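You operate a simulated robot arm through the tools that you are given. There is no shell and no other tool. Be economical: measure what you need, move in short steps, check, and stop when the job is done.

You are at the controls of a simulated two-armed robot. One attempt, no reset.

Task
Carry parts bin two to the turntable in both hands and wrap it as the card says.
Fine: push the turntable lever down, set the layer dial, press the green button, then the blue button once it stands still.
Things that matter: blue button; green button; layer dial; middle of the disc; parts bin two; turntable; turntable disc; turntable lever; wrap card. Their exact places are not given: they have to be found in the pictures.

The check looks at the end state, three seconds after you hand in, the way a careful person would. Anything else that was tipped, shoved, dropped, spilled or broken makes it a failure.

Robot
Two 6-joint arms with three-finger grippers on one trunk, on a base that drives. Base frame: it is fixed to the floor where the robot stands at the start and does not move with it; the origin is under the middle of the robot, x ahead of it, y to its left, z up; the surface under the hand at the start is at about z = 780. Lengths are in mm, angles in rad, forces in N, time in s.
The left shoulder is at the start at [21, 170, 1462], the right one opposite. With the tool pointing down near the work surface each hand reaches from about 300 to 560 mm from the robot's upright axis, wherever it stands, measured 20 degrees to its own side. Places, roughly: blue button [-1200, -1700, 900]; green button [-1200, -1400, 900]; layer dial [-1100, -1600, 700]; middle of the disc [-1400, -1600, 900]; turntable [-1500, -1600, 1000]; turntable disc [-1400, -1600, 900]; turntable lever [-1300, -1600, 900]; wrap card [-1200, -1400, 700]. Payload 2.2 kg a hand.
Tool frame (each hand has its own): the origin (TCP) lies between the finger pads and is the grasp point; the fingertips stand 25 mm ahead of it; z points along the fingers, y is the line along which they close. The gripper opens to 104 mm. The gripper's body begins 74 mm behind the TCP.
Orientation is that of the tool frame in the base frame, as a unit quaternion [w, x, y, z]. With the fingers straight down and closing along the base's y, the tool's x points along the base's -x, its y along +y and its z along -z.

Tools
- The arms move only by the tool play_rows. It takes "left_commands", "right_commands" or both (then of equal length, played together; a hand with none holds still); each is one flat list of numbers, 7 for each row, row after row: the shift along the tool's x, y, z in mm, then the turn, a rotation vector about the tool's x, y, z in rad, then the gripper command, from -1 (shut) to 1 (fully open), values between in proportion. In form: [dx, dy, dz, rx, ry, rz, jaw, dx, dy, dz, rx, ry, rz, jaw, ...]. A call has 1 to 20 rows; each row shifts and turns the commanded pose from where the row before left it, along the tool's axes as they then stand. A row lasts 0.2 s, in which the tool goes at most 50 mm and 0.15 rad; a call with a longer step from one row to the next is refused whole, and so is a gripper value outside its range. Where a pose cannot be reached the arm comes as near as it can. A force on the tool above 60 N (or 10 N above the force at the start of the call, whichever is more), or a blocked arm, ends the call early, and 0.2 s more pass. The fingers move at their own pace and stop on an object; they squeeze with about 21 N. The grip force told is the motor's: it shows also when the fingers shut on nothing. Time passes only in rows, and 0.2 s behind the last, so rows that do not move let the fingers close. The reply holds the time, the measured pose of the TCP, the force on the tool along the base axes, the opening and the grip force, in the units named above and with some noise, with the torque about the TCP (base axes, N m) and any sound that the robot's microphone picked up.
- Cameras (640 x 400 px; columns grow to the right, rows downward): "scene" is now at [149.4, -21.8, 1340]; the picture's right is [-0.25, -0.97, 0.00], its down [-0.72, 0.19, -0.67] and it looks along [0.65, -0.17, -0.74] (base axes); focal length 290 px, centre (320, 200). "left" rides on the left gripper at [82, -3, -104] in its tool frame; the picture's right is [0.04, 1.00, 0.00], its down [-0.75, 0.03, -0.66] and it looks along [-0.66, 0.03, 0.75] (tool axes); focal length 256 px, centre (320, 200). "right" rides on the right gripper at [82, 3, -104] in its tool frame; the picture's right is [-0.04, 1.00, 0.00], its down [-0.75, -0.03, -0.66] and it looks along [-0.66, -0.03, 0.75] (tool axes); focal length 256 px, centre (320, 200).
- snapshot(camera): a new picture of that camera. The clock stands still meanwhile.
- move_column(by): slides the trunk up (or, below 0, down) by that many mm; the arms and the scene camera ride with it, the base frame stays. It gives what a move gives, with no picture.
- base_move(legs): drives the robot by 1 to 6 legs, each [ahead, left, turn to the left] in mm, mm and rad, along the robot's own axes; the way and the turn of a leg run together, so that a leg with both is an arc; at most 1500 mm and 3.142 rad a leg. The arms and the cameras ride along, it lands a little off, and it stops where it bumps. It gives what a move gives.
- pan_tilt(pan, tilt): turns the head with the scene camera to pan (to the left, within 1.047 rad either way) and tilt (down, from -0.506 to 1.204), counted from straight ahead of the robot. It gives what a move gives.
- point_at(camera, pixels): for up to 12 pixels [column, row] of the newest picture of that camera ("zoom" is the newest enlarged one), the place [x, y, z] in the base frame of the surface seen there, good to about 2 mm. The clock stands still meanwhile.
- inspect(camera, box): a new picture of the part [left, top, right, bottom] of that camera's present view, enlarged. The clock stands still meanwhile.
- finish_job(): hands the job in; it is judged then, once.

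Keep the steps short. Do not move on a guess: measure, check each grasp and each placing, and mend mistakes. In all there are 80 turns and 78 pictures (those below and enlarged ones count). Leave the grippers open and the arms clear of the work at the hand-in unless told otherwise, and finish with a single line.

The tools are called after ">>>" as name(argument=value, ...) on one line, values as JSON. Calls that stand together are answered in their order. play_rows: Moves the arms, as the interface text tells. Its arguments: {"type":"object","properties":{"left_commands":{"type":"array","items":{"type":"number"}},"right_commands":{"type":"array","items":{"type":"number"}}},"required":[]} The other tools are called the same way: move_column (by) slides the trunk up or down; base_move (legs) drives the base; pan_tilt (pan, tilt) turns the head that bears the scene camera; snapshot (camera) takes a picture; point_at (camera, pixels) gives the place of the surface under pixels of a picture; inspect (camera, box) takes an enlarged picture of a part of a camera's view; finish_job () hands the job in.

At the start:

```text
t: 0.0
left_position: [512.7, 185.0, 1035.6]
left_ee_rot: [0.0, -0.001, 1.0, 0.0]
left_force: [0.4, 0.2, 0.2]
left_torque: [-0.03, -0.03, -0.06]
left_grip_width: 103.8
left_finger_force: 0.1
right_position: [490.4, -322.9, 1068.9]
right_ee_rot: [0.001, 0.0, 1.0, 0.0]
right_force: [0.6, -0.8, 0.1]
right_torque: [0.0, 0.03, -0.02]
right_grip_width: 104.0
right_finger_force: 0.0
trunk travel left (down, up): [-654.0, 88.0]
robot x, y, heading: [-0.4, -0.4, -0.002]
head pan, tilt: [-0.257, 0.833]
```

scene: 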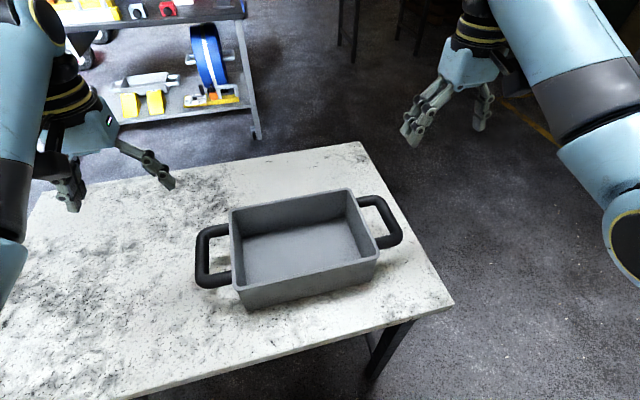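
right: 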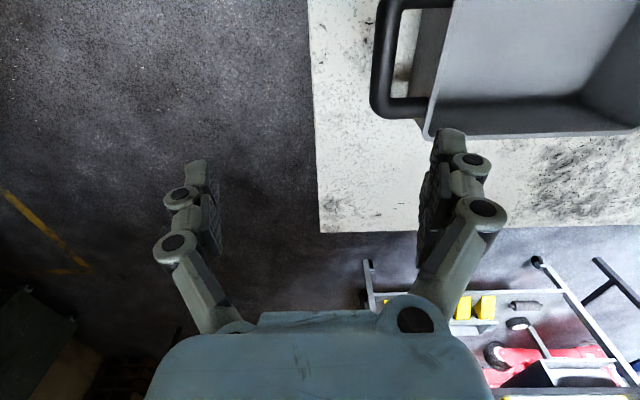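
left: 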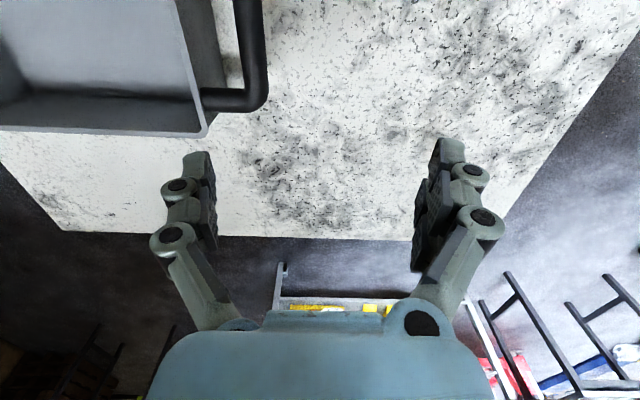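

I see the grey bin with two black handles: left one around (200,260), right one around (392,222). I measure the handles and the rim first.

>>> point_at(camera="scene", pixels=[[202, 258], [213, 230], [213, 281], [380, 202], [390, 241], [394, 222], [230, 212], [350, 192], [378, 256], [240, 288], [300, 245], [150, 300]])

>>> inspect(camera="scene", box=[180, 170, 420, 320])

```text
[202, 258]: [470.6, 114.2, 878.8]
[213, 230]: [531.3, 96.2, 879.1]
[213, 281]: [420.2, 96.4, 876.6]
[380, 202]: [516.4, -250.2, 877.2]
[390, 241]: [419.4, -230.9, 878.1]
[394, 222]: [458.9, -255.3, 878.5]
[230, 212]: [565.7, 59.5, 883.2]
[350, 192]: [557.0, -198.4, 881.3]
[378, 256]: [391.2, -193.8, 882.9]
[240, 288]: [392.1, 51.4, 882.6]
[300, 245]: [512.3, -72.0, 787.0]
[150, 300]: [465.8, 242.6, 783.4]
```

```text
2.67 times, centred on (300, 245) of scene
```

zoom: 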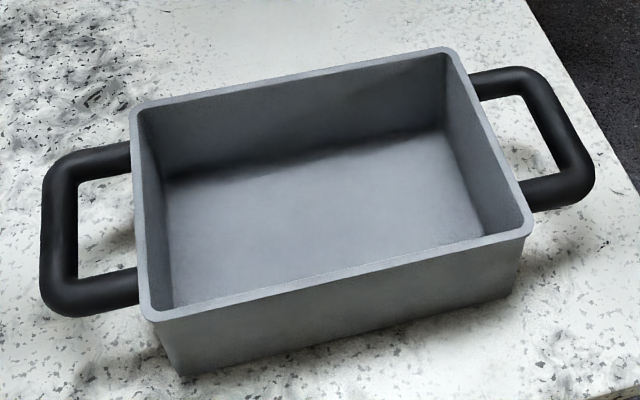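

The bin stands nearly square to me; the handle tubes run along x at about y=+112 and y=-253. I sharpen the tube centres across each bar in the enlarged picture.

>>> point_at(camera="zoom", pixels=[[46, 240], [53, 240], [60, 240], [67, 240], [73, 240], [62, 190], [545, 130], [553, 127], [560, 124], [568, 121], [576, 118], [575, 155]])

>>> pan_tilt(pan=-1.047, tilt=0.3)

>>> snapshot(camera="scene")

```text
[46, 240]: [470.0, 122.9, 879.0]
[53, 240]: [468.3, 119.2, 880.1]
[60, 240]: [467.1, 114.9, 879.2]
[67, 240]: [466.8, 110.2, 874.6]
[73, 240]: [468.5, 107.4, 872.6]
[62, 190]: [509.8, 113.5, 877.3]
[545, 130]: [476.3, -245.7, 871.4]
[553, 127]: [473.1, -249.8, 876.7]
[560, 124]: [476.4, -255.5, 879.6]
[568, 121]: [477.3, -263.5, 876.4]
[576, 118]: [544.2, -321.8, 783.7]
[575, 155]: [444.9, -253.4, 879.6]
```

```text
t: 1.1
left_position: [512.2, 186.2, 1035.5]
left_ee_rot: [0.0, -0.002, 1.0, 0.0]
left_force: [0.6, -0.4, -0.1]
left_torque: [0.01, -0.02, 0.0]
left_grip_width: 103.9
left_finger_force: 0.1
right_position: [490.5, -324.1, 1068.8]
right_ee_rot: [0.001, 0.001, 1.0, -0.001]
right_force: [0.2, -1.2, -0.1]
right_torque: [0.02, 0.02, -0.03]
right_grip_width: 104.1
right_finger_force: 0.1
trunk travel left (down, up): [-654.0, 88.0]
robot x, y, heading: [2.3, 1.0, -0.0]
head pan, tilt: [-1.047, 0.3]
```

```text
73 pictures are left
```

scene: 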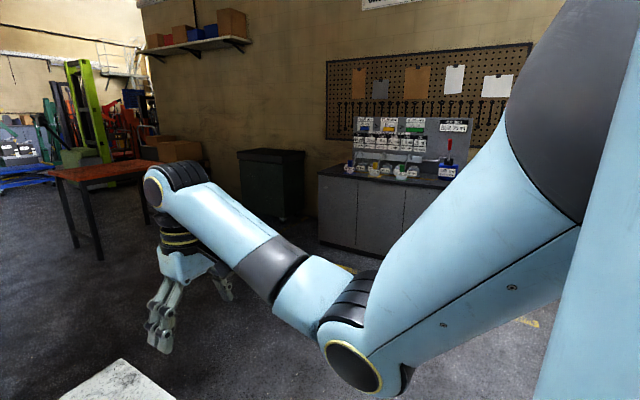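

Tube centres: left y≈116, right y≈-256, z≈868, both at x≈472. I shift the base 70 mm to the right so that the bin is centred between the hands.

>>> base_move(legs=[[0, -70, 0]])

>>> pan_tilt(pan=0, tilt=0.9)

```text
t: 2.1
left_position: [513.9, 113.4, 1036.4]
left_ee_rot: [0.0, -0.001, 1.0, 0.002]
left_force: [-0.6, -0.5, -0.1]
left_torque: [0.05, 0.02, 0.0]
left_grip_width: 104.3
left_finger_force: 0.2
right_position: [490.8, -396.7, 1068.6]
right_ee_rot: [0.001, 0.0, 1.0, 0.001]
right_force: [0.8, -1.1, -0.3]
right_torque: [0.08, 0.0, 0.01]
right_grip_width: 104.0
right_finger_force: 0.2
trunk travel left (down, up): [-654.0, 88.0]
robot x, y, heading: [-3.2, -67.9, -0.0]
head pan, tilt: [-1.047, 0.3]
```

```text
t: 3.4
left_position: [512.0, 114.9, 1035.8]
left_ee_rot: [0.0, -0.002, 1.0, 0.0]
left_force: [-0.1, 0.0, -0.2]
left_torque: [0.01, 0.0, 0.01]
left_grip_width: 104.0
left_finger_force: 0.0
right_position: [490.2, -392.6, 1068.6]
right_ee_rot: [0.001, 0.0, 1.0, 0.0]
right_force: [0.7, -0.5, 0.0]
right_torque: [0.01, 0.0, -0.01]
right_grip_width: 104.1
right_finger_force: 0.2
trunk travel left (down, up): [-654.0, 88.0]
robot x, y, heading: [-1.3, -68.9, -0.002]
head pan, tilt: [0.0, 0.901]
```

Now I bring both hands above the handle bars at z≈930 with the jaws half open.

>>> play_rows(left_commands=[7.6, 0.3, 21, 0, 0, 0, -0.04, 7.6, 0.3, 21, 0, 0, 0, -0.04, 7.6, 0.3, 21, 0, 0, 0, -0.04, 7.6, 0.3, 21, 0, 0, 0, -0.04, 7.6, 0.3, 21, 0, 0, 0, -0.04, 0, 0, 0, 0, 0, 0, -0.04], right_commands=[3.7, 27.4, 27.8, 0, 0, 0, -0.04, 3.7, 27.4, 27.8, 0, 0, 0, -0.04, 3.7, 27.4, 27.8, 0, 0, 0, -0.04, 3.7, 27.4, 27.8, 0, 0, 0, -0.04, 3.7, 27.4, 27.8, 0, 0, 0, -0.04, 0, 0, 0, 0, 0, 0, -0.04])

>>> snapshot(camera="scene")

>>> snapshot(camera="right")

```text
t: 4.8
left_position: [473.8, 116.1, 930.7]
left_ee_rot: [0.0, -0.001, 1.0, 0.0]
left_force: [0.3, -1.0, 0.6]
left_torque: [-0.03, -0.01, 0.0]
left_grip_width: 50.2
left_finger_force: 0.0
right_position: [472.2, -257.6, 929.8]
right_ee_rot: [0.001, -0.001, 1.0, 0.001]
right_force: [-0.2, -0.7, 0.0]
right_torque: [0.0, 0.03, -0.01]
right_grip_width: 50.0
right_finger_force: 0.0
trunk travel left (down, up): [-654.0, 88.0]
robot x, y, heading: [3.0, -70.1, -0.003]
head pan, tilt: [0.0, 0.901]
```

```text
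72 pictures are left
```

scene: 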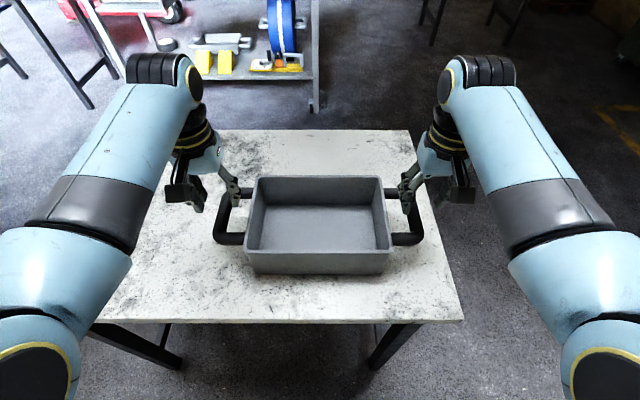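

```text
71 pictures are left
```

right: 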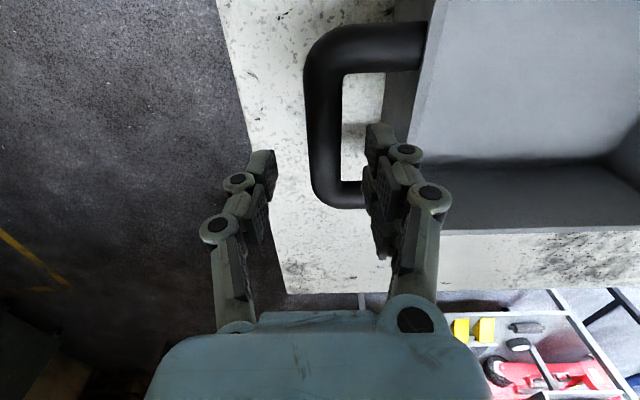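

Both hands straddle their bars. I lower 62 mm to bar centre height.

>>> play_rows(left_commands=[0, 0, 15, 0, 0, 0, -0.04, 0, 0, 15, 0, 0, 0, -0.04, 0, 0, 15, 0, 0, 0, -0.04, 0, 0, 15, 0, 0, 0, -0.04, 0, 0, 2, 0, 0, 0, -0.04], right_commands=[0, 0.4, 15, 0, 0, 0, -0.04, 0, 0.4, 15, 0, 0, 0, -0.04, 0, 0.4, 15, 0, 0, 0, -0.04, 0, 0.4, 15, 0, 0, 0, -0.04, 0, 0, 1, 0, 0, 0, -0.04])

>>> snapshot(camera="right")

>>> snapshot(camera="left")

```text
t: 6.0
left_position: [475.7, 116.3, 869.9]
left_ee_rot: [0.0, -0.001, 1.0, 0.0]
left_force: [0.9, 0.0, 1.0]
left_torque: [0.02, -0.01, 0.04]
left_grip_width: 49.8
left_finger_force: 0.0
right_position: [472.1, -255.4, 867.6]
right_ee_rot: [0.0, -0.001, 1.0, -0.001]
right_force: [-0.5, -1.0, -0.3]
right_torque: [-0.01, -0.03, -0.02]
right_grip_width: 49.8
right_finger_force: 0.0
trunk travel left (down, up): [-654.0, 88.0]
robot x, y, heading: [-3.5, -70.4, -0.001]
head pan, tilt: [0.0, 0.901]
```

```text
70 pictures are left
```

right: 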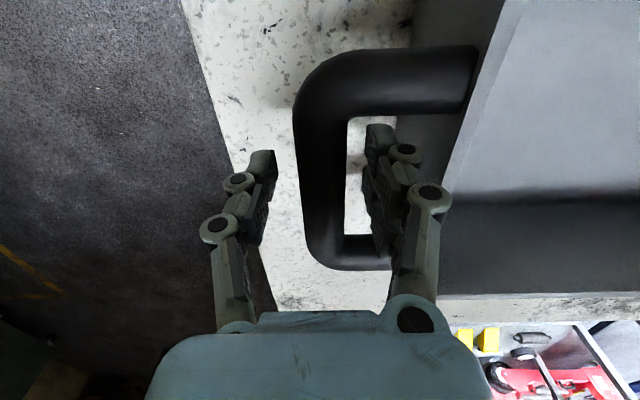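

```text
69 pictures are left
```

left: 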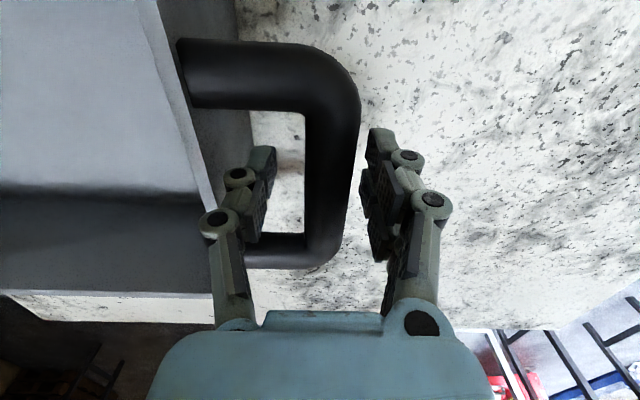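

The fingers sit inside and outside of the bars. I close both.

>>> play_rows(left_commands=[0, 0, 0, 0, 0, 0, -1, 0, 0, 0, 0, 0, 0, -1, 0, 0, 0, 0, 0, 0, -1, 0, 0, 0, 0, 0, 0, -1], right_commands=[0, 0, 0, 0, 0, 0, -1, 0, 0, 0, 0, 0, 0, -1, 0, 0, 0, 0, 0, 0, -1, 0, 0, 0, 0, 0, 0, -1])

```text
t: 7.0
left_position: [475.1, 117.8, 868.0]
left_ee_rot: [-0.001, -0.001, 1.0, 0.002]
left_force: [0.4, 15.2, 0.7]
left_torque: [0.15, -0.08, -0.18]
left_grip_width: 19.5
left_finger_force: 21.2
right_position: [474.0, -257.6, 867.3]
right_ee_rot: [0.0, -0.001, 1.0, -0.002]
right_force: [1.7, -14.2, -0.2]
right_torque: [-0.05, -0.07, -0.01]
right_grip_width: 19.7
right_finger_force: 21.0
trunk travel left (down, up): [-654.0, 88.0]
robot x, y, heading: [1.1, -70.5, 0.001]
head pan, tilt: [0.0, 0.901]
```

Both hold the bar (19.6 mm). They are stressed outward by ~15 N, so I relax each hand outward by 1.5 mm, then lift 20 mm together.

>>> play_rows(left_commands=[0, 1, 0, 0, 0, 0, -1, 0, 0.6, 0, 0, 0, 0, -1, 0, 0, -5, 0, 0, 0, -1, 0, 0, -5, 0, 0, 0, -1, 0, 0, -5, 0, 0, 0, -1, 0, 0, -5, 0, 0, 0, -1, 0, 0, 0, 0, 0, 0, -1], right_commands=[0, -1, 0, 0, 0, 0, -1, 0, -0.6, 0, 0, 0, 0, -1, 0, 0, -5, 0, 0, 0, -1, 0, 0, -5, 0, 0, 0, -1, 0, 0, -5, 0, 0, 0, -1, 0, 0, -5, 0, 0, 0, -1, 0, 0, 0, 0, 0, 0, -1])

>>> snapshot(camera="scene")

```text
t: 8.6
left_position: [474.1, 117.9, 887.0]
left_ee_rot: [-0.001, -0.001, 1.0, 0.0]
left_force: [-0.9, 8.1, -5.0]
left_torque: [0.1, 0.01, -0.11]
left_grip_width: 19.5
left_finger_force: 21.0
right_position: [472.6, -256.3, 888.4]
right_ee_rot: [0.001, 0.0, 1.0, 0.0]
right_force: [0.1, -8.0, -4.4]
right_torque: [0.02, 0.06, -0.08]
right_grip_width: 19.6
right_finger_force: 20.7
trunk travel left (down, up): [-654.0, 88.0]
robot x, y, heading: [3.2, -69.7, -0.001]
head pan, tilt: [0.0, 0.901]
```

```text
68 pictures are left
```

scene: 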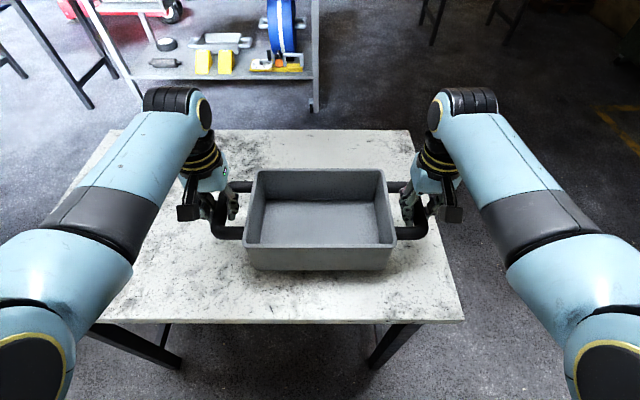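

The bin hangs free (≈4.7 N on each hand). I relax a further 1.5 mm outward and lift 90 mm more.

>>> play_rows(left_commands=[0, 1, -5, 0, 0, 0, -1, 0, 0.5, -10, 0, 0, 0, -1, 0, 0, -15, 0, 0, 0, -1, 0, 0, -15, 0, 0, 0, -1, 0, 0, -15, 0, 0, 0, -1, 0, 0, -15, 0, 0, 0, -1, 0, 0, -10, 0, 0, 0, -1, 0, 0, -5, 0, 0, 0, -1], right_commands=[0, -1, -5, 0, 0, 0, -1, 0, -0.5, -10, 0, 0, 0, -1, 0, 0, -15, 0, 0, 0, -1, 0, 0, -15, 0, 0, 0, -1, 0, 0, -15, 0, 0, 0, -1, 0, 0, -15, 0, 0, 0, -1, 0, 0, -10, 0, 0, 0, -1, 0, 0, -5, 0, 0, 0, -1])

>>> pan_tilt(pan=-1.047, tilt=0.6)

>>> snapshot(camera="scene")

```text
t: 10.4
left_position: [474.8, 118.1, 978.4]
left_ee_rot: [-0.001, -0.001, 1.0, -0.002]
left_force: [-0.6, -28.2, -3.8]
left_torque: [-0.2, 0.22, -0.06]
left_grip_width: 19.8
left_finger_force: 21.2
right_position: [472.3, -255.7, 978.3]
right_ee_rot: [0.001, 0.0, 1.0, 0.002]
right_force: [1.1, 27.7, -5.5]
right_torque: [0.09, -0.14, -0.15]
right_grip_width: 19.8
right_finger_force: 21.2
trunk travel left (down, up): [-654.0, 88.0]
robot x, y, heading: [3.0, -71.7, -0.001]
head pan, tilt: [0.0, 0.901]
```

```text
t: 11.7
left_position: [475.9, 117.7, 979.0]
left_ee_rot: [0.0, 0.0, 1.0, -0.002]
left_force: [-0.9, -30.0, -4.6]
left_torque: [-0.14, -0.01, -0.11]
left_grip_width: 19.5
left_finger_force: 20.7
right_position: [472.7, -257.0, 977.7]
right_ee_rot: [0.0, -0.001, 1.0, 0.003]
right_force: [0.8, 29.6, -5.4]
right_torque: [0.16, 0.06, -0.12]
right_grip_width: 19.8
right_finger_force: 20.5
trunk travel left (down, up): [-654.0, 88.0]
robot x, y, heading: [0.3, -68.9, -0.0]
head pan, tilt: [-1.047, 0.6]
```

```text
67 pictures are left
```

scene: 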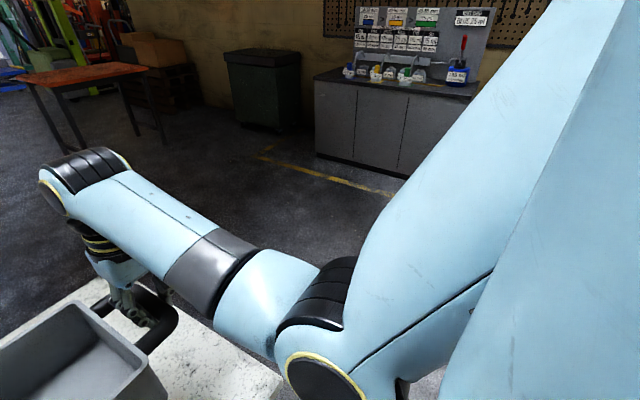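

The squeeze reversed (hands pulled inward by ~29 N), so I move each hand 1.1 mm back inward, then raise the trunk 80 mm.

>>> play_rows(left_commands=[0, -0.6, 0, 0, 0, 0, -1, 0, -0.5, 0, 0, 0, 0, -1, 0, 0, 0, 0, 0, 0, -1], right_commands=[0, 0.6, 0, 0, 0, 0, -1, 0, 0.5, 0, 0, 0, 0, -1, 0, 0, 0, 0, 0, 0, -1])

>>> move_column(by=80)

>>> base_move(legs=[[-350, 0, 0]])

>>> base_move(legs=[[0, 0, -1.2]])

>>> snapshot(camera="scene")

```text
t: 12.5
left_position: [475.5, 118.4, 977.2]
left_ee_rot: [-0.001, -0.001, 1.0, -0.001]
left_force: [-0.8, -24.2, -3.7]
left_torque: [-0.21, 0.09, -0.17]
left_grip_width: 19.6
left_finger_force: 20.8
right_position: [472.3, -257.4, 979.5]
right_ee_rot: [0.001, -0.001, 1.0, 0.001]
right_force: [0.8, 23.5, -4.4]
right_torque: [0.18, -0.01, -0.07]
right_grip_width: 19.7
right_finger_force: 21.3
trunk travel left (down, up): [-654.0, 88.0]
robot x, y, heading: [-1.2, -70.0, -0.001]
head pan, tilt: [-1.047, 0.6]
```

```text
t: 13.7
left_position: [476.2, 118.2, 1057.3]
left_ee_rot: [-0.002, 0.0, 1.0, 0.0]
left_force: [0.0, -22.9, -4.4]
left_torque: [-0.08, 0.03, -0.13]
left_grip_width: 20.0
left_finger_force: 21.0
right_position: [473.2, -257.0, 1058.2]
right_ee_rot: [0.001, -0.001, 1.0, 0.001]
right_force: [0.0, 22.4, -4.7]
right_torque: [0.17, 0.06, -0.09]
right_grip_width: 19.7
right_finger_force: 20.9
trunk travel left (down, up): [-734.0, 8.0]
robot x, y, heading: [3.1, -72.0, 0.003]
head pan, tilt: [-1.047, 0.6]
```

```text
t: 16.0
left_position: [121.9, 119.5, 1058.8]
left_ee_rot: [0.001, -0.002, 1.0, -0.001]
left_force: [-1.1, -22.7, -4.0]
left_torque: [-0.09, 0.01, -0.16]
left_grip_width: 19.4
left_finger_force: 20.8
right_position: [120.1, -255.8, 1059.2]
right_ee_rot: [0.001, -0.001, 1.0, 0.001]
right_force: [0.1, 22.9, -4.2]
right_torque: [0.14, -0.01, -0.06]
right_grip_width: 19.7
right_finger_force: 21.2
trunk travel left (down, up): [-734.0, 8.0]
robot x, y, heading: [-352.4, -67.1, 0.003]
head pan, tilt: [-1.047, 0.6]
```

```text
t: 19.4
left_position: [-12.1, -453.5, 1058.7]
left_ee_rot: [0.0, 0.573, 0.82, -0.001]
left_force: [-3.3, -1.2, -4.9]
left_torque: [0.02, 0.02, -0.16]
left_grip_width: 19.6
left_finger_force: 20.8
right_position: [-365.5, -579.0, 1058.7]
right_ee_rot: [0.002, 0.573, 0.819, 0.0]
right_force: [3.3, 0.9, -4.8]
right_torque: [0.05, 0.0, -0.05]
right_grip_width: 19.7
right_finger_force: 21.0
trunk travel left (down, up): [-734.0, 8.0]
robot x, y, heading: [-350.9, -71.8, -1.216]
head pan, tilt: [-1.047, 0.6]
```

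```text
66 pictures are left
```

scene: 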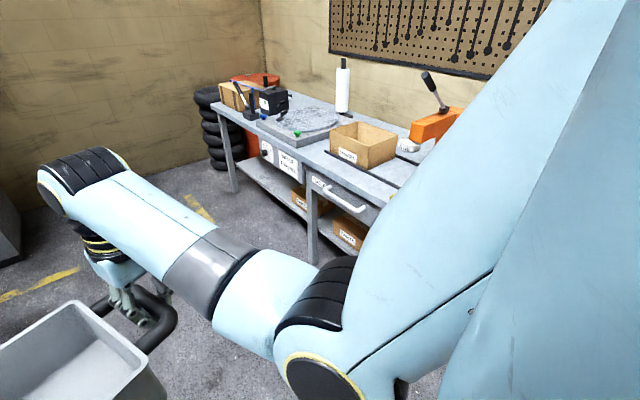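

The turntable with its wrap roll is at about (305,125), with a card at (280,160) on the bench front. I look closer and measure.

>>> inspect(camera="scene", box=[200, 50, 440, 200])

>>> point_at(camera="scene", pixels=[[304, 122], [266, 108], [297, 134], [343, 90], [280, 157], [268, 113], [245, 105], [225, 100], [300, 155], [390, 150], [265, 150]])

```text
2.67 times, centred on (320, 125) of scene
```

zoom: 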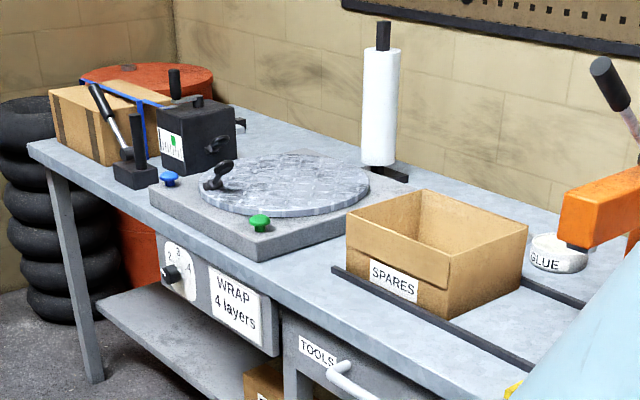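

```text
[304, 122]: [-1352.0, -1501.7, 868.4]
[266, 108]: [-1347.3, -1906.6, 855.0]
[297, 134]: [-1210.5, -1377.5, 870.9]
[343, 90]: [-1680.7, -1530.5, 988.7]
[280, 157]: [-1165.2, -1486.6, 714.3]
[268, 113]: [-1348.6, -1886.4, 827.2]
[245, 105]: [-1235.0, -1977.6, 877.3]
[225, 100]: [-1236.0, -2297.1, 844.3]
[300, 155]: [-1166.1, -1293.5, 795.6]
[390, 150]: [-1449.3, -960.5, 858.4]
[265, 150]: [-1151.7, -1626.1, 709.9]
```

The card reads "WRAP 4 layers". The disc lies around (-1400,-1580), the bench front at x≈-1165 along y. I turn to face -x, then strafe left towards the turntable, staying well off the bench.

>>> base_move(legs=[[0, 0, -1.926]])

>>> base_move(legs=[[0, 1000, 0]])

>>> pan_tilt(pan=0.4, tilt=0.5)

>>> snapshot(camera="scene")

```text
t: 24.4
left_position: [-829.9, -256.9, 1058.7]
left_ee_rot: [0.0, 1.0, -0.002, 0.001]
left_force: [0.1, 1.5, -5.0]
left_torque: [0.02, 0.0, -0.13]
left_grip_width: 19.2
left_finger_force: 21.3
right_position: [-825.6, 117.7, 1058.5]
right_ee_rot: [0.0, 1.0, -0.003, -0.001]
right_force: [-0.3, -0.9, -4.6]
right_torque: [-0.03, -0.08, -0.06]
right_grip_width: 19.7
right_finger_force: 20.7
trunk travel left (down, up): [-734.0, 8.0]
robot x, y, heading: [-354.8, -72.9, 3.136]
head pan, tilt: [-1.047, 0.6]
```

```text
t: 29.6
left_position: [-831.0, -1248.7, 1058.4]
left_ee_rot: [-0.001, 1.0, 0.0, 0.002]
left_force: [0.3, 1.6, -4.4]
left_torque: [-0.01, -0.01, -0.13]
left_grip_width: 19.4
left_finger_force: 20.3
right_position: [-827.9, -874.0, 1057.4]
right_ee_rot: [0.001, 1.0, 0.001, 0.0]
right_force: [-1.4, -0.7, -4.0]
right_torque: [-0.03, -0.08, -0.04]
right_grip_width: 19.5
right_finger_force: 21.1
trunk travel left (down, up): [-734.0, 8.0]
robot x, y, heading: [-356.2, -1061.1, 3.144]
head pan, tilt: [-1.047, 0.6]
```

```text
t: 31.1
left_position: [-830.5, -1248.3, 1058.4]
left_ee_rot: [0.0, 1.0, 0.0, 0.001]
left_force: [1.2, 0.2, -4.6]
left_torque: [-0.01, -0.04, -0.14]
left_grip_width: 19.8
left_finger_force: 20.7
right_position: [-827.0, -873.7, 1058.0]
right_ee_rot: [0.001, 1.0, 0.0, -0.001]
right_force: [-0.4, -0.4, -3.4]
right_torque: [-0.04, 0.01, -0.04]
right_grip_width: 19.5
right_finger_force: 21.3
trunk travel left (down, up): [-734.0, 8.0]
robot x, y, heading: [-353.7, -1059.5, 3.141]
head pan, tilt: [0.4, 0.499]
```

```text
64 pictures are left
```

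scene: 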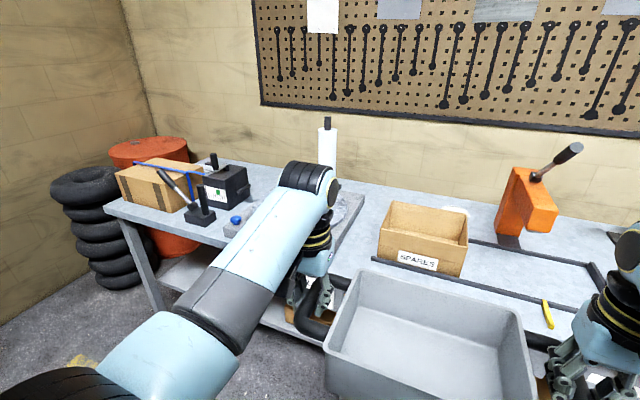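

Path is clear. I strafe 530 mm more to stand before the turntable, and look.

>>> base_move(legs=[[0, 520, 0]])

>>> pan_tilt(pan=0, tilt=0.55)

>>> snapshot(camera="scene")

```text
t: 34.2
left_position: [-833.0, -1766.5, 1059.5]
left_ee_rot: [-0.001, 1.0, -0.001, 0.001]
left_force: [-0.2, 0.4, -4.0]
left_torque: [-0.04, 0.01, -0.08]
left_grip_width: 19.6
left_finger_force: 20.9
right_position: [-828.6, -1392.0, 1058.3]
right_ee_rot: [0.001, 1.0, -0.002, -0.002]
right_force: [-0.4, -1.5, -3.7]
right_torque: [-0.07, -0.08, -0.03]
right_grip_width: 19.7
right_finger_force: 20.7
trunk travel left (down, up): [-734.0, 8.0]
robot x, y, heading: [-358.6, -1580.9, 3.136]
head pan, tilt: [0.4, 0.499]
```

```text
t: 35.0
left_position: [-832.4, -1766.3, 1058.3]
left_ee_rot: [-0.001, 1.0, -0.001, 0.001]
left_force: [0.7, 1.2, -3.9]
left_torque: [-0.01, -0.01, -0.11]
left_grip_width: 19.2
left_finger_force: 20.9
right_position: [-828.4, -1391.2, 1059.2]
right_ee_rot: [0.001, 1.0, -0.002, -0.001]
right_force: [0.3, -1.0, -4.1]
right_torque: [-0.06, -0.06, -0.06]
right_grip_width: 19.7
right_finger_force: 21.0
trunk travel left (down, up): [-734.0, 8.0]
robot x, y, heading: [-356.9, -1583.7, 3.141]
head pan, tilt: [0.0, 0.55]
```

```text
63 pictures are left
```

scene: 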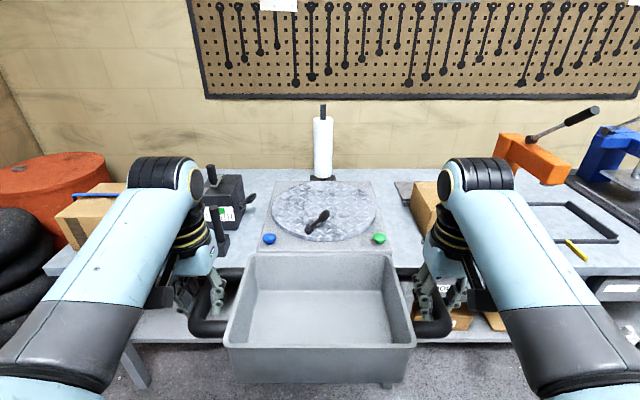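

I see the disc at (323,208), lever at (318,220), blue button (269,239), green (379,238). I enlarge and measure.

>>> inspect(camera="scene", box=[240, 150, 400, 250])

>>> point_at(camera="scene", pixels=[[273, 208], [376, 208], [323, 184], [330, 238], [322, 205], [269, 239], [379, 238], [320, 222], [290, 246], [362, 246], [212, 215], [425, 215]])

```text
4.00 times, centred on (320, 200) of scene
```

zoom: 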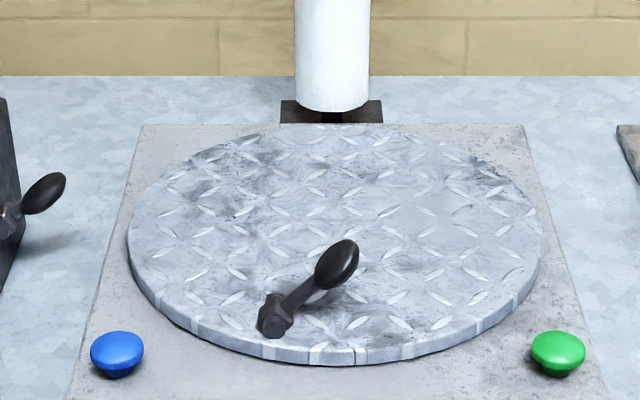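

```text
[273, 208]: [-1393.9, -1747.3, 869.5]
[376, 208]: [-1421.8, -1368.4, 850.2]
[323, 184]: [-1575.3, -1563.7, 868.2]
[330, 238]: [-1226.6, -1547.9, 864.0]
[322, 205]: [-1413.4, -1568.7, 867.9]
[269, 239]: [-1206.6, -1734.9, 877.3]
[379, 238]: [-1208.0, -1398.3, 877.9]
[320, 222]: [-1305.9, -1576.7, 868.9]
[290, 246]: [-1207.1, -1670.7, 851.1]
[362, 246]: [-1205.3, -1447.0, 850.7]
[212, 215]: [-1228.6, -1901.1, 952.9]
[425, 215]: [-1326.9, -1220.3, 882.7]
```

The lever seems to stand at the front of the disc. I measure it in the enlarged picture, as well as the disc rim.

>>> point_at(camera="zoom", pixels=[[274, 328], [272, 308], [285, 315], [297, 298], [312, 284], [322, 270], [337, 262], [346, 248], [134, 245], [538, 240], [330, 128], [345, 345]])

>>> snapshot(camera="left")

>>> snapshot(camera="right")

```text
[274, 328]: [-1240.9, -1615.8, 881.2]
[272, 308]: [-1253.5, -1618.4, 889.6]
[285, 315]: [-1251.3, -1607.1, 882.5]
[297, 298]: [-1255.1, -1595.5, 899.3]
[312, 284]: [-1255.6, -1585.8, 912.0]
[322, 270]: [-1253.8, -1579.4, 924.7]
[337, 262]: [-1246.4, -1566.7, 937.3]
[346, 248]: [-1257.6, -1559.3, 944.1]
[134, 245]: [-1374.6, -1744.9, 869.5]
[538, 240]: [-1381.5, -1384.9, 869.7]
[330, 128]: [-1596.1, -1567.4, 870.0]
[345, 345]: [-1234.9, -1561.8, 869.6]
```

```text
61 pictures are left
```

left: 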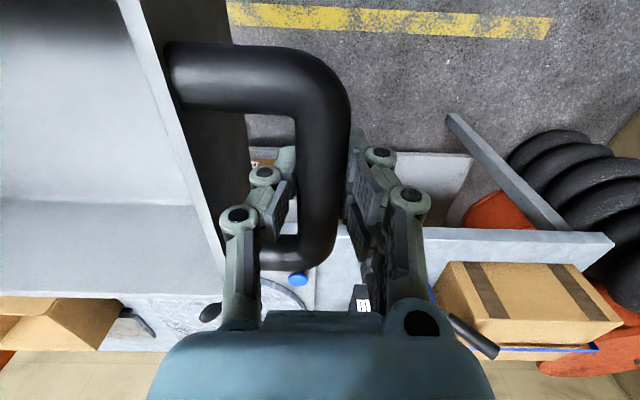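

```text
60 pictures are left
```

right: 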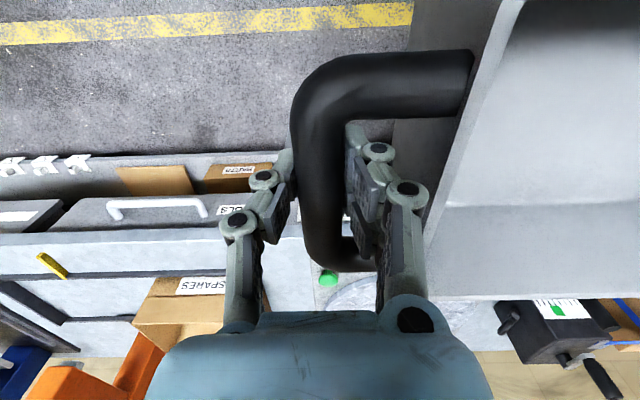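

Disc: centre ≈(-1415,-1565), radius ≈182, top z≈869.5. Lever: pivot (-1248,-1617,881), knob (-1252,-1562,940), standing up in front of where the bin goes. The bin bottom is at ~972, so I raise the bin 35 mm with the arms for safe passage over the lever, then drive forward 480 mm and 14 mm right.

>>> play_rows(left_commands=[0, 0, -10, 0, 0, 0, -1, 0, 0, -15, 0, 0, 0, -1, 0, 0, -10, 0, 0, 0, -1, 0, 0, 0, 0, 0, 0, -1], right_commands=[0, 0, -10, 0, 0, 0, -1, 0, 0, -15, 0, 0, 0, -1, 0, 0, -10, 0, 0, 0, -1, 0, 0, 0, 0, 0, 0, -1])

>>> base_move(legs=[[300, -14, 0]])

>>> pan_tilt(pan=0, tilt=1.1)

>>> snapshot(camera="scene")

```text
t: 36.0
left_position: [-832.6, -1767.9, 1094.7]
left_ee_rot: [-0.001, 1.0, -0.001, 0.001]
left_force: [0.9, -1.4, -5.3]
left_torque: [-0.16, -0.09, -0.22]
left_grip_width: 19.4
left_finger_force: 21.2
right_position: [-827.3, -1392.4, 1092.6]
right_ee_rot: [0.001, 1.0, -0.002, -0.001]
right_force: [-1.8, 0.1, -3.7]
right_torque: [-0.05, -0.01, -0.16]
right_grip_width: 19.6
right_finger_force: 20.9
trunk travel left (down, up): [-734.0, 8.0]
robot x, y, heading: [-357.0, -1581.9, 3.142]
head pan, tilt: [0.0, 0.55]
```

```text
t: 38.1
left_position: [-1132.4, -1753.3, 1094.5]
left_ee_rot: [-0.002, 1.0, -0.001, 0.001]
left_force: [-0.1, -0.7, -4.2]
left_torque: [0.03, -0.03, -0.16]
left_grip_width: 19.6
left_finger_force: 21.1
right_position: [-1128.5, -1375.4, 1094.2]
right_ee_rot: [0.0, 1.0, -0.001, -0.001]
right_force: [-0.9, -0.1, -4.3]
right_torque: [0.01, -0.03, -0.11]
right_grip_width: 19.4
right_finger_force: 21.1
trunk travel left (down, up): [-734.0, 8.0]
robot x, y, heading: [-657.6, -1564.2, 3.141]
head pan, tilt: [0.0, 0.55]
```

```text
t: 39.1
left_position: [-1131.4, -1751.8, 1093.7]
left_ee_rot: [0.0, 1.0, -0.001, 0.001]
left_force: [0.1, -0.9, -5.1]
left_torque: [0.0, 0.05, -0.18]
left_grip_width: 19.3
left_finger_force: 21.2
right_position: [-1127.6, -1376.0, 1093.0]
right_ee_rot: [0.001, 1.0, -0.002, -0.001]
right_force: [-0.4, 1.2, -4.2]
right_torque: [0.0, -0.04, -0.12]
right_grip_width: 19.7
right_finger_force: 21.3
trunk travel left (down, up): [-734.0, 8.0]
robot x, y, heading: [-653.6, -1565.1, 3.14]
head pan, tilt: [0.0, 1.1]
```

```text
59 pictures are left
```

scene: 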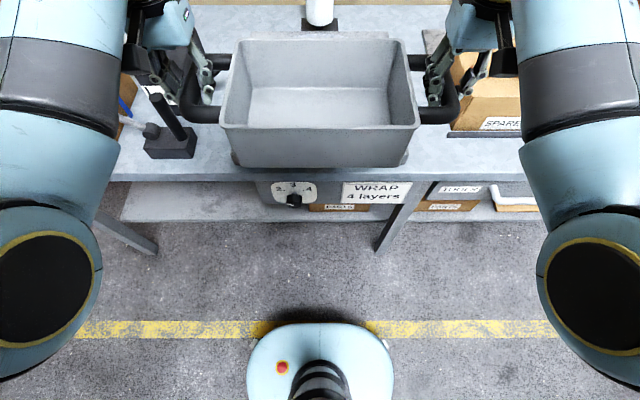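

The robot's base front is visible at (320,326). I measure it, the bench's front parts and the dial.

>>> point_at(camera="scene", pixels=[[320, 327], [300, 340], [320, 218], [294, 200], [278, 188], [293, 184], [309, 189], [376, 192], [377, 240], [300, 173], [495, 125], [170, 150]])

>>> inspect(camera="scene", box=[240, 165, 360, 240])

```text
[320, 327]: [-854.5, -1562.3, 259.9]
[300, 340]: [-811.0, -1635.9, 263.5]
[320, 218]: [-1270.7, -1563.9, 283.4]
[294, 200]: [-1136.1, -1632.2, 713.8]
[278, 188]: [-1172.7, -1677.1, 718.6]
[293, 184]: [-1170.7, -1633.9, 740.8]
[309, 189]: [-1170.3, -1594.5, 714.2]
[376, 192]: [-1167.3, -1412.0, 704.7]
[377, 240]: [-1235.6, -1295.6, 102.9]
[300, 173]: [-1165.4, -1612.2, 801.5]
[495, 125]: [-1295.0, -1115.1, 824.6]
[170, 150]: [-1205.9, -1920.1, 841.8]
```

```text
5.33 times, centred on (300, 202) of scene
```

zoom: 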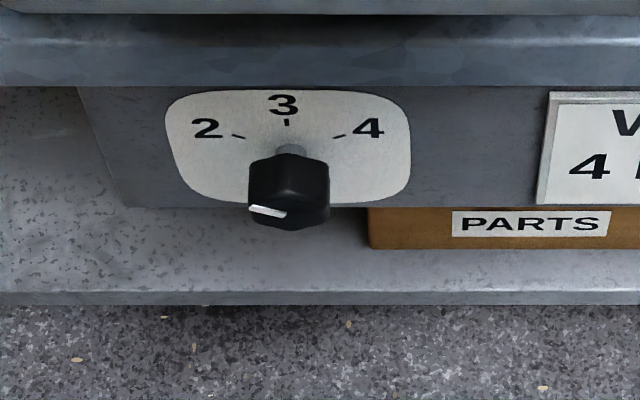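

The base reaches 200 mm ahead of the axis, so driving 284 mm more puts its front at x≈-1140, still clear of the bench. Bin bottom (≈1007) clears the lever. I drive forward.

>>> base_move(legs=[[285, 0, 0]])

>>> pan_tilt(pan=0, tilt=0.95)

>>> snapshot(camera="scene")

```text
t: 41.0
left_position: [-1416.9, -1748.5, 1093.8]
left_ee_rot: [0.0, 1.0, -0.002, 0.001]
left_force: [1.3, -1.2, -5.0]
left_torque: [-0.01, -0.01, -0.17]
left_grip_width: 19.6
left_finger_force: 20.8
right_position: [-1411.3, -1373.8, 1092.9]
right_ee_rot: [0.001, 1.0, -0.003, 0.0]
right_force: [-1.3, 1.0, -4.7]
right_torque: [-0.02, -0.03, -0.08]
right_grip_width: 19.6
right_finger_force: 21.3
trunk travel left (down, up): [-734.0, 8.0]
robot x, y, heading: [-940.1, -1561.7, 3.141]
head pan, tilt: [0.0, 1.1]
```

```text
t: 41.7
left_position: [-1416.7, -1749.4, 1093.2]
left_ee_rot: [-0.001, 1.0, -0.002, 0.0]
left_force: [0.2, -0.8, -3.7]
left_torque: [-0.07, 0.01, -0.16]
left_grip_width: 19.6
left_finger_force: 21.0
right_position: [-1411.4, -1374.4, 1092.1]
right_ee_rot: [0.001, 1.0, -0.003, 0.0]
right_force: [-1.0, 1.2, -3.8]
right_torque: [0.01, -0.01, -0.1]
right_grip_width: 19.6
right_finger_force: 20.5
trunk travel left (down, up): [-734.0, 8.0]
robot x, y, heading: [-939.0, -1566.1, 3.137]
head pan, tilt: [0.0, 0.949]
```

```text
57 pictures are left
```

scene: 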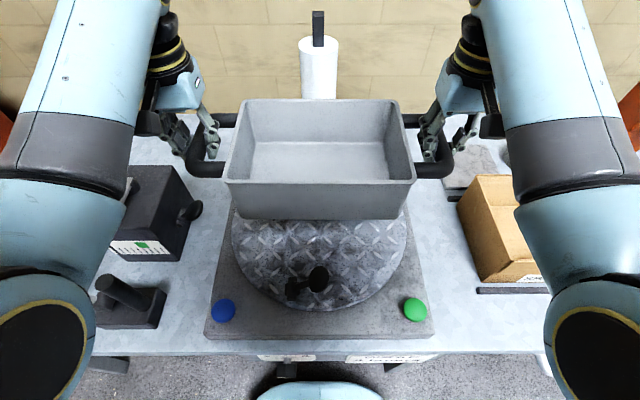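

The bin is over the disc. Before lowering I check the left box and its knob at (190,210), and the carton, against the hands, plus the disc's visible edges.

>>> point_at(camera="scene", pixels=[[190, 211], [200, 204], [160, 170], [180, 178], [495, 190], [470, 170], [236, 250], [404, 245], [318, 310], [240, 103], [400, 103], [320, 182]])

```text
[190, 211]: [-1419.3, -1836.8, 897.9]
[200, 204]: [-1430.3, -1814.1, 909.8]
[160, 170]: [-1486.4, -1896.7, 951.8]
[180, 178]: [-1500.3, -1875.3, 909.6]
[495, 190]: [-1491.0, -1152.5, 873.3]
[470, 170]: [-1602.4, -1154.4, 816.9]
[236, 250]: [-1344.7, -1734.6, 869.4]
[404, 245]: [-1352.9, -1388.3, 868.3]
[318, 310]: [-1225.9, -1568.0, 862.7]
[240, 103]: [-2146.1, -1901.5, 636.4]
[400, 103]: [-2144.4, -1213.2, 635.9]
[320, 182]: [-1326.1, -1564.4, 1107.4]
```

Clearances hold (knob at y≥-1814 vs. fingers at ≥-1784). I lower 128 mm with a 3 mm trim.

>>> play_rows(left_commands=[-1, 1, 16, 0, 0, 0, -1, -1, 1, 16, 0, 0, 0, -1, -1, 1, 16, 0, 0, 0, -1, 0, 0, 16, 0, 0, 0, -1, 0, 0, 16, 0, 0, 0, -1, 0, 0, 16, 0, 0, 0, -1, 0, 0, 16, 0, 0, 0, -1, 0, 0, 10, 0, 0, 0, -1, 0, 0, 6, 0, 0, 0, -1, 0, 0, 0, 0, 0, 0, -1], right_commands=[-1, 1, 16, 0, 0, 0, -1, -1, 1, 16, 0, 0, 0, -1, -1, 1, 16, 0, 0, 0, -1, 0, 0, 16, 0, 0, 0, -1, 0, 0, 16, 0, 0, 0, -1, 0, 0, 16, 0, 0, 0, -1, 0, 0, 16, 0, 0, 0, -1, 0, 0, 10, 0, 0, 0, -1, 0, 0, 6, 0, 0, 0, -1, 0, 0, 0, 0, 0, 0, -1])

>>> snapshot(camera="scene")

```text
t: 43.9
left_position: [-1419.0, -1752.3, 964.3]
left_ee_rot: [0.0, 1.0, -0.002, 0.001]
left_force: [1.1, -10.0, -4.5]
left_torque: [-0.15, -0.27, -0.25]
left_grip_width: 19.4
left_finger_force: 21.0
right_position: [-1413.5, -1377.2, 963.4]
right_ee_rot: [0.0, 1.0, -0.003, -0.001]
right_force: [-0.7, 9.7, -3.5]
right_torque: [0.01, 0.26, -0.19]
right_grip_width: 19.7
right_finger_force: 21.2
trunk travel left (down, up): [-734.0, 8.0]
robot x, y, heading: [-937.6, -1562.1, 3.137]
head pan, tilt: [0.0, 0.949]
```

```text
56 pictures are left
```

scene: 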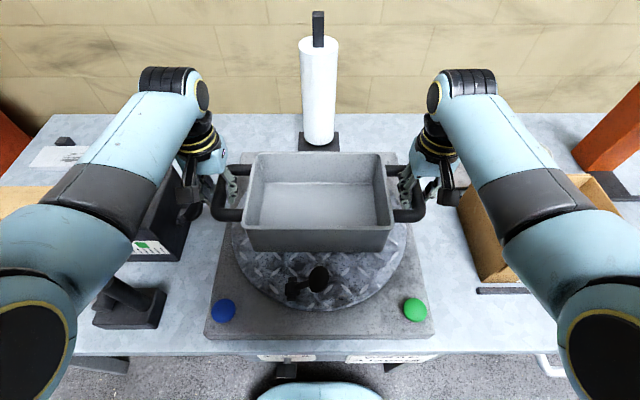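

Expected contact is at ≈955; I lower in 2 mm steps, 10 mm total.

>>> play_rows(left_commands=[0, 0, 2, 0, 0, 0, -1, 0, 0, 2, 0, 0, 0, -1, 0, 0, 2, 0, 0, 0, -1, 0, 0, 2, 0, 0, 0, -1, 0, 0, 1, 0, 0, 0, -1, 0, 0, 0, 0, 0, 0, -1], right_commands=[0, 0, 2, 0, 0, 0, -1, 0, 0, 2, 0, 0, 0, -1, 0, 0, 2, 0, 0, 0, -1, 0, 0, 2, 0, 0, 0, -1, 0, 0, 1, 0, 0, 0, -1, 0, 0, 0, 0, 0, 0, -1])

>>> point_at(camera="scene", pixels=[[320, 231], [320, 154]])

```text
t: 45.3
left_position: [-1419.6, -1753.1, 957.4]
left_ee_rot: [-0.001, 1.0, -0.001, 0.0]
left_force: [-0.8, -9.6, -4.6]
left_torque: [-0.03, 0.14, -0.06]
left_grip_width: 19.6
left_finger_force: 20.7
right_position: [-1413.7, -1376.3, 956.7]
right_ee_rot: [0.002, 1.0, -0.003, -0.001]
right_force: [1.0, 10.5, -4.9]
right_torque: [0.08, -0.22, 0.05]
right_grip_width: 19.3
right_finger_force: 21.0
trunk travel left (down, up): [-734.0, 8.0]
robot x, y, heading: [-940.8, -1564.0, 3.137]
head pan, tilt: [0.0, 0.949]
```

```text
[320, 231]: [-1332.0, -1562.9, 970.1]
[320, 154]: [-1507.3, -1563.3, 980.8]
```

Not yet touching (each hand still carries ~4.7 N). Further 1 mm steps.

>>> play_rows(left_commands=[0, 0, 1, 0, 0, 0, -1, 0, 0, 1, 0, 0, 0, -1, 0, 0, 1, 0, 0, 0, -1, 0, 0, 0, 0, 0, 0, -1], right_commands=[0, 0, 1, 0, 0, 0, -1, 0, 0, 1, 0, 0, 0, -1, 0, 0, 1, 0, 0, 0, -1, 0, 0, 0, 0, 0, 0, -1])

```text
t: 46.3
left_position: [-1417.5, -1752.8, 954.9]
left_ee_rot: [0.0, 1.0, -0.002, 0.001]
left_force: [-0.2, -10.6, -1.3]
left_torque: [-0.02, 0.75, -0.03]
left_grip_width: 19.5
left_finger_force: 21.3
right_position: [-1414.6, -1378.2, 953.1]
right_ee_rot: [0.001, 1.0, -0.002, -0.003]
right_force: [1.3, 9.9, 6.2]
right_torque: [0.0, 0.34, -0.04]
right_grip_width: 20.1
right_finger_force: 21.0
trunk travel left (down, up): [-734.0, 8.0]
robot x, y, heading: [-940.4, -1565.7, 3.134]
head pan, tilt: [0.0, 0.949]
```

Contact: the load is on the disc (right +6 N, left nearly 0). One half millimetre more on the left, then I open both to 50 mm.

>>> play_rows(left_commands=[0, 0, 0.6, 0, 0, 0, -1, 0, 0, 0, 0, 0, 0, -0.04, 0, 0, 0, 0, 0, 0, -0.04, 0, 0, 0, 0, 0, 0, -0.04], right_commands=[0, 0, 0, 0, 0, 0, -1, 0, 0, 0, 0, 0, 0, -0.04, 0, 0, 0, 0, 0, 0, -0.04, 0, 0, 0, 0, 0, 0, -0.04])

>>> snapshot(camera="left")

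>>> snapshot(camera="right")

```text
t: 47.3
left_position: [-1419.7, -1751.3, 953.4]
left_ee_rot: [-0.001, 1.0, -0.002, 0.0]
left_force: [0.1, 0.1, 0.5]
left_torque: [0.0, -0.02, -0.02]
left_grip_width: 49.8
left_finger_force: 0.1
right_position: [-1415.0, -1378.8, 952.6]
right_ee_rot: [0.001, 1.0, -0.003, -0.001]
right_force: [-0.4, -0.2, 0.5]
right_torque: [0.0, -0.01, 0.01]
right_grip_width: 49.9
right_finger_force: 0.1
trunk travel left (down, up): [-734.0, 8.0]
robot x, y, heading: [-938.7, -1567.3, 3.138]
head pan, tilt: [0.0, 0.949]
```

```text
55 pictures are left
```

left: 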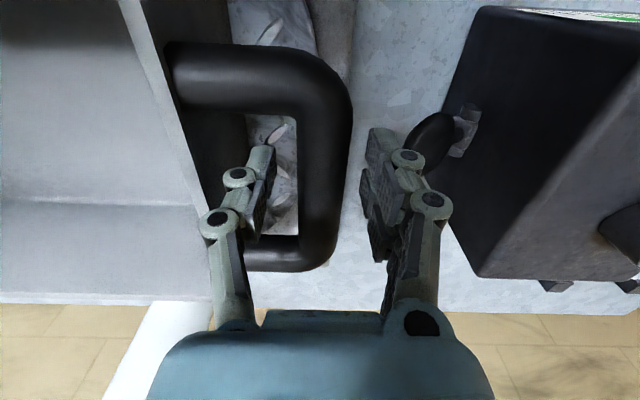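

```text
54 pictures are left
```

right: 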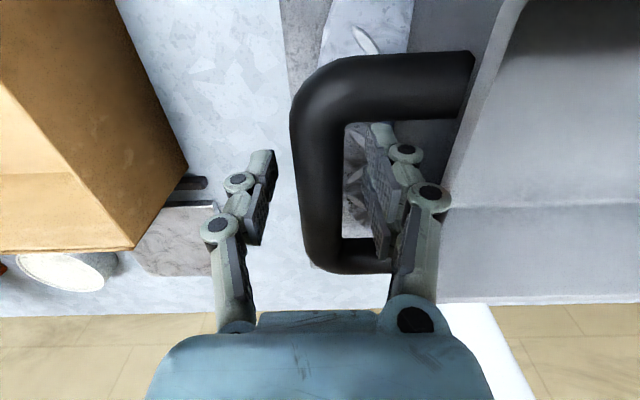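

Free with no forces. I raise both hands straight up by 140 mm.

>>> play_rows(left_commands=[0, 0, -10, 0, 0, 0, -0.04, 0, 0, -20, 0, 0, 0, -0.04, 0, 0, -30, 0, 0, 0, -0.04, 0, 0, -40, 0, 0, 0, -0.04, 0, 0, -40, 0, 0, 0, -0.04, 0, 0, 0, 0, 0, 0, -0.04], right_commands=[0, 0, -10, 0, 0, 0, -0.04, 0, 0, -20, 0, 0, 0, -0.04, 0, 0, -30, 0, 0, 0, -0.04, 0, 0, -40, 0, 0, 0, -0.04, 0, 0, -40, 0, 0, 0, -0.04, 0, 0, 0, 0, 0, 0, -0.04])

>>> snapshot(camera="scene")

```text
t: 48.7
left_position: [-1418.7, -1752.7, 1093.4]
left_ee_rot: [0.0, 1.0, -0.002, 0.002]
left_force: [-0.1, 1.0, -0.2]
left_torque: [0.01, 0.01, -0.02]
left_grip_width: 50.0
left_finger_force: 0.0
right_position: [-1413.6, -1378.7, 1093.1]
right_ee_rot: [0.001, 1.0, -0.002, 0.0]
right_force: [-0.7, 0.4, -0.4]
right_torque: [0.0, -0.03, -0.02]
right_grip_width: 50.2
right_finger_force: 0.0
trunk travel left (down, up): [-734.0, 8.0]
robot x, y, heading: [-942.2, -1563.8, 3.134]
head pan, tilt: [0.0, 0.949]
```

```text
53 pictures are left
```

scene: 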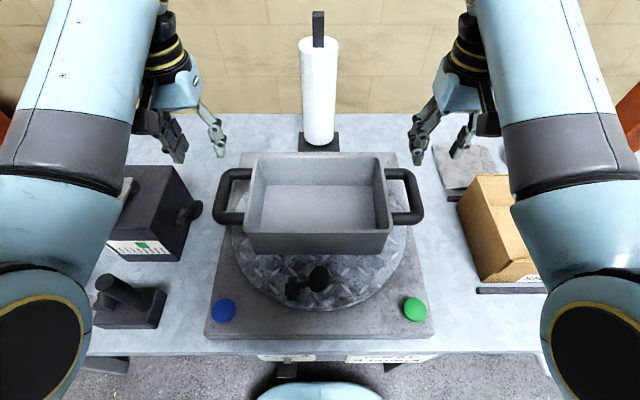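

The bin is on the disc. I measure its rim corners for centring, then back off: base 120 back and 76 left, for a stance from which the right hand gets the lever and the green button, the left hand the blue one.

>>> point_at(camera="scene", pixels=[[246, 233], [391, 231], [258, 158], [376, 157], [300, 290], [318, 278], [293, 290], [317, 270]])

>>> base_move(legs=[[-120, 76, 0]])

>>> snapshot(camera="scene")

```text
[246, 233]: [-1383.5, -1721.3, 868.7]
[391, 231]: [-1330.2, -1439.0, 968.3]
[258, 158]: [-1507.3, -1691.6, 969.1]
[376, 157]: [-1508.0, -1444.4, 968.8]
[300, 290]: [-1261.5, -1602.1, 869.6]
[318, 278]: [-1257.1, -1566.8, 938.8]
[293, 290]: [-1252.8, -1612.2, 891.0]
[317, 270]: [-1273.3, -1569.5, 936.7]
```

```text
t: 50.1
left_position: [-1299.3, -1829.2, 1093.7]
left_ee_rot: [0.0, 1.0, -0.001, 0.001]
left_force: [0.2, -0.3, 0.0]
left_torque: [-0.01, 0.01, -0.03]
left_grip_width: 49.9
left_finger_force: 0.0
right_position: [-1293.6, -1453.9, 1094.0]
right_ee_rot: [0.001, 1.0, -0.002, -0.001]
right_force: [-0.8, 0.4, -0.5]
right_torque: [-0.06, 0.0, 0.01]
right_grip_width: 50.0
right_finger_force: 0.1
trunk travel left (down, up): [-734.0, 8.0]
robot x, y, heading: [-821.1, -1642.7, 3.135]
head pan, tilt: [0.0, 0.949]
```

```text
52 pictures are left
```

scene: 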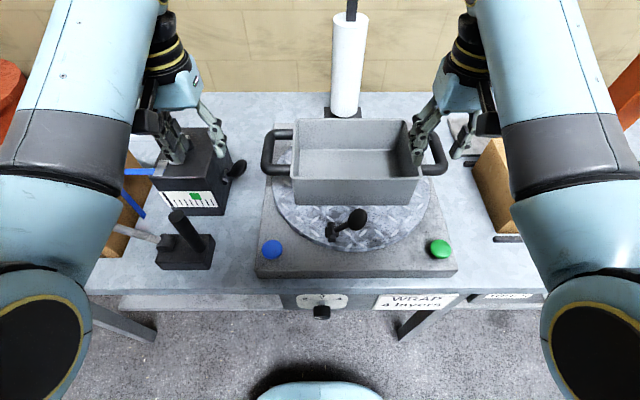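

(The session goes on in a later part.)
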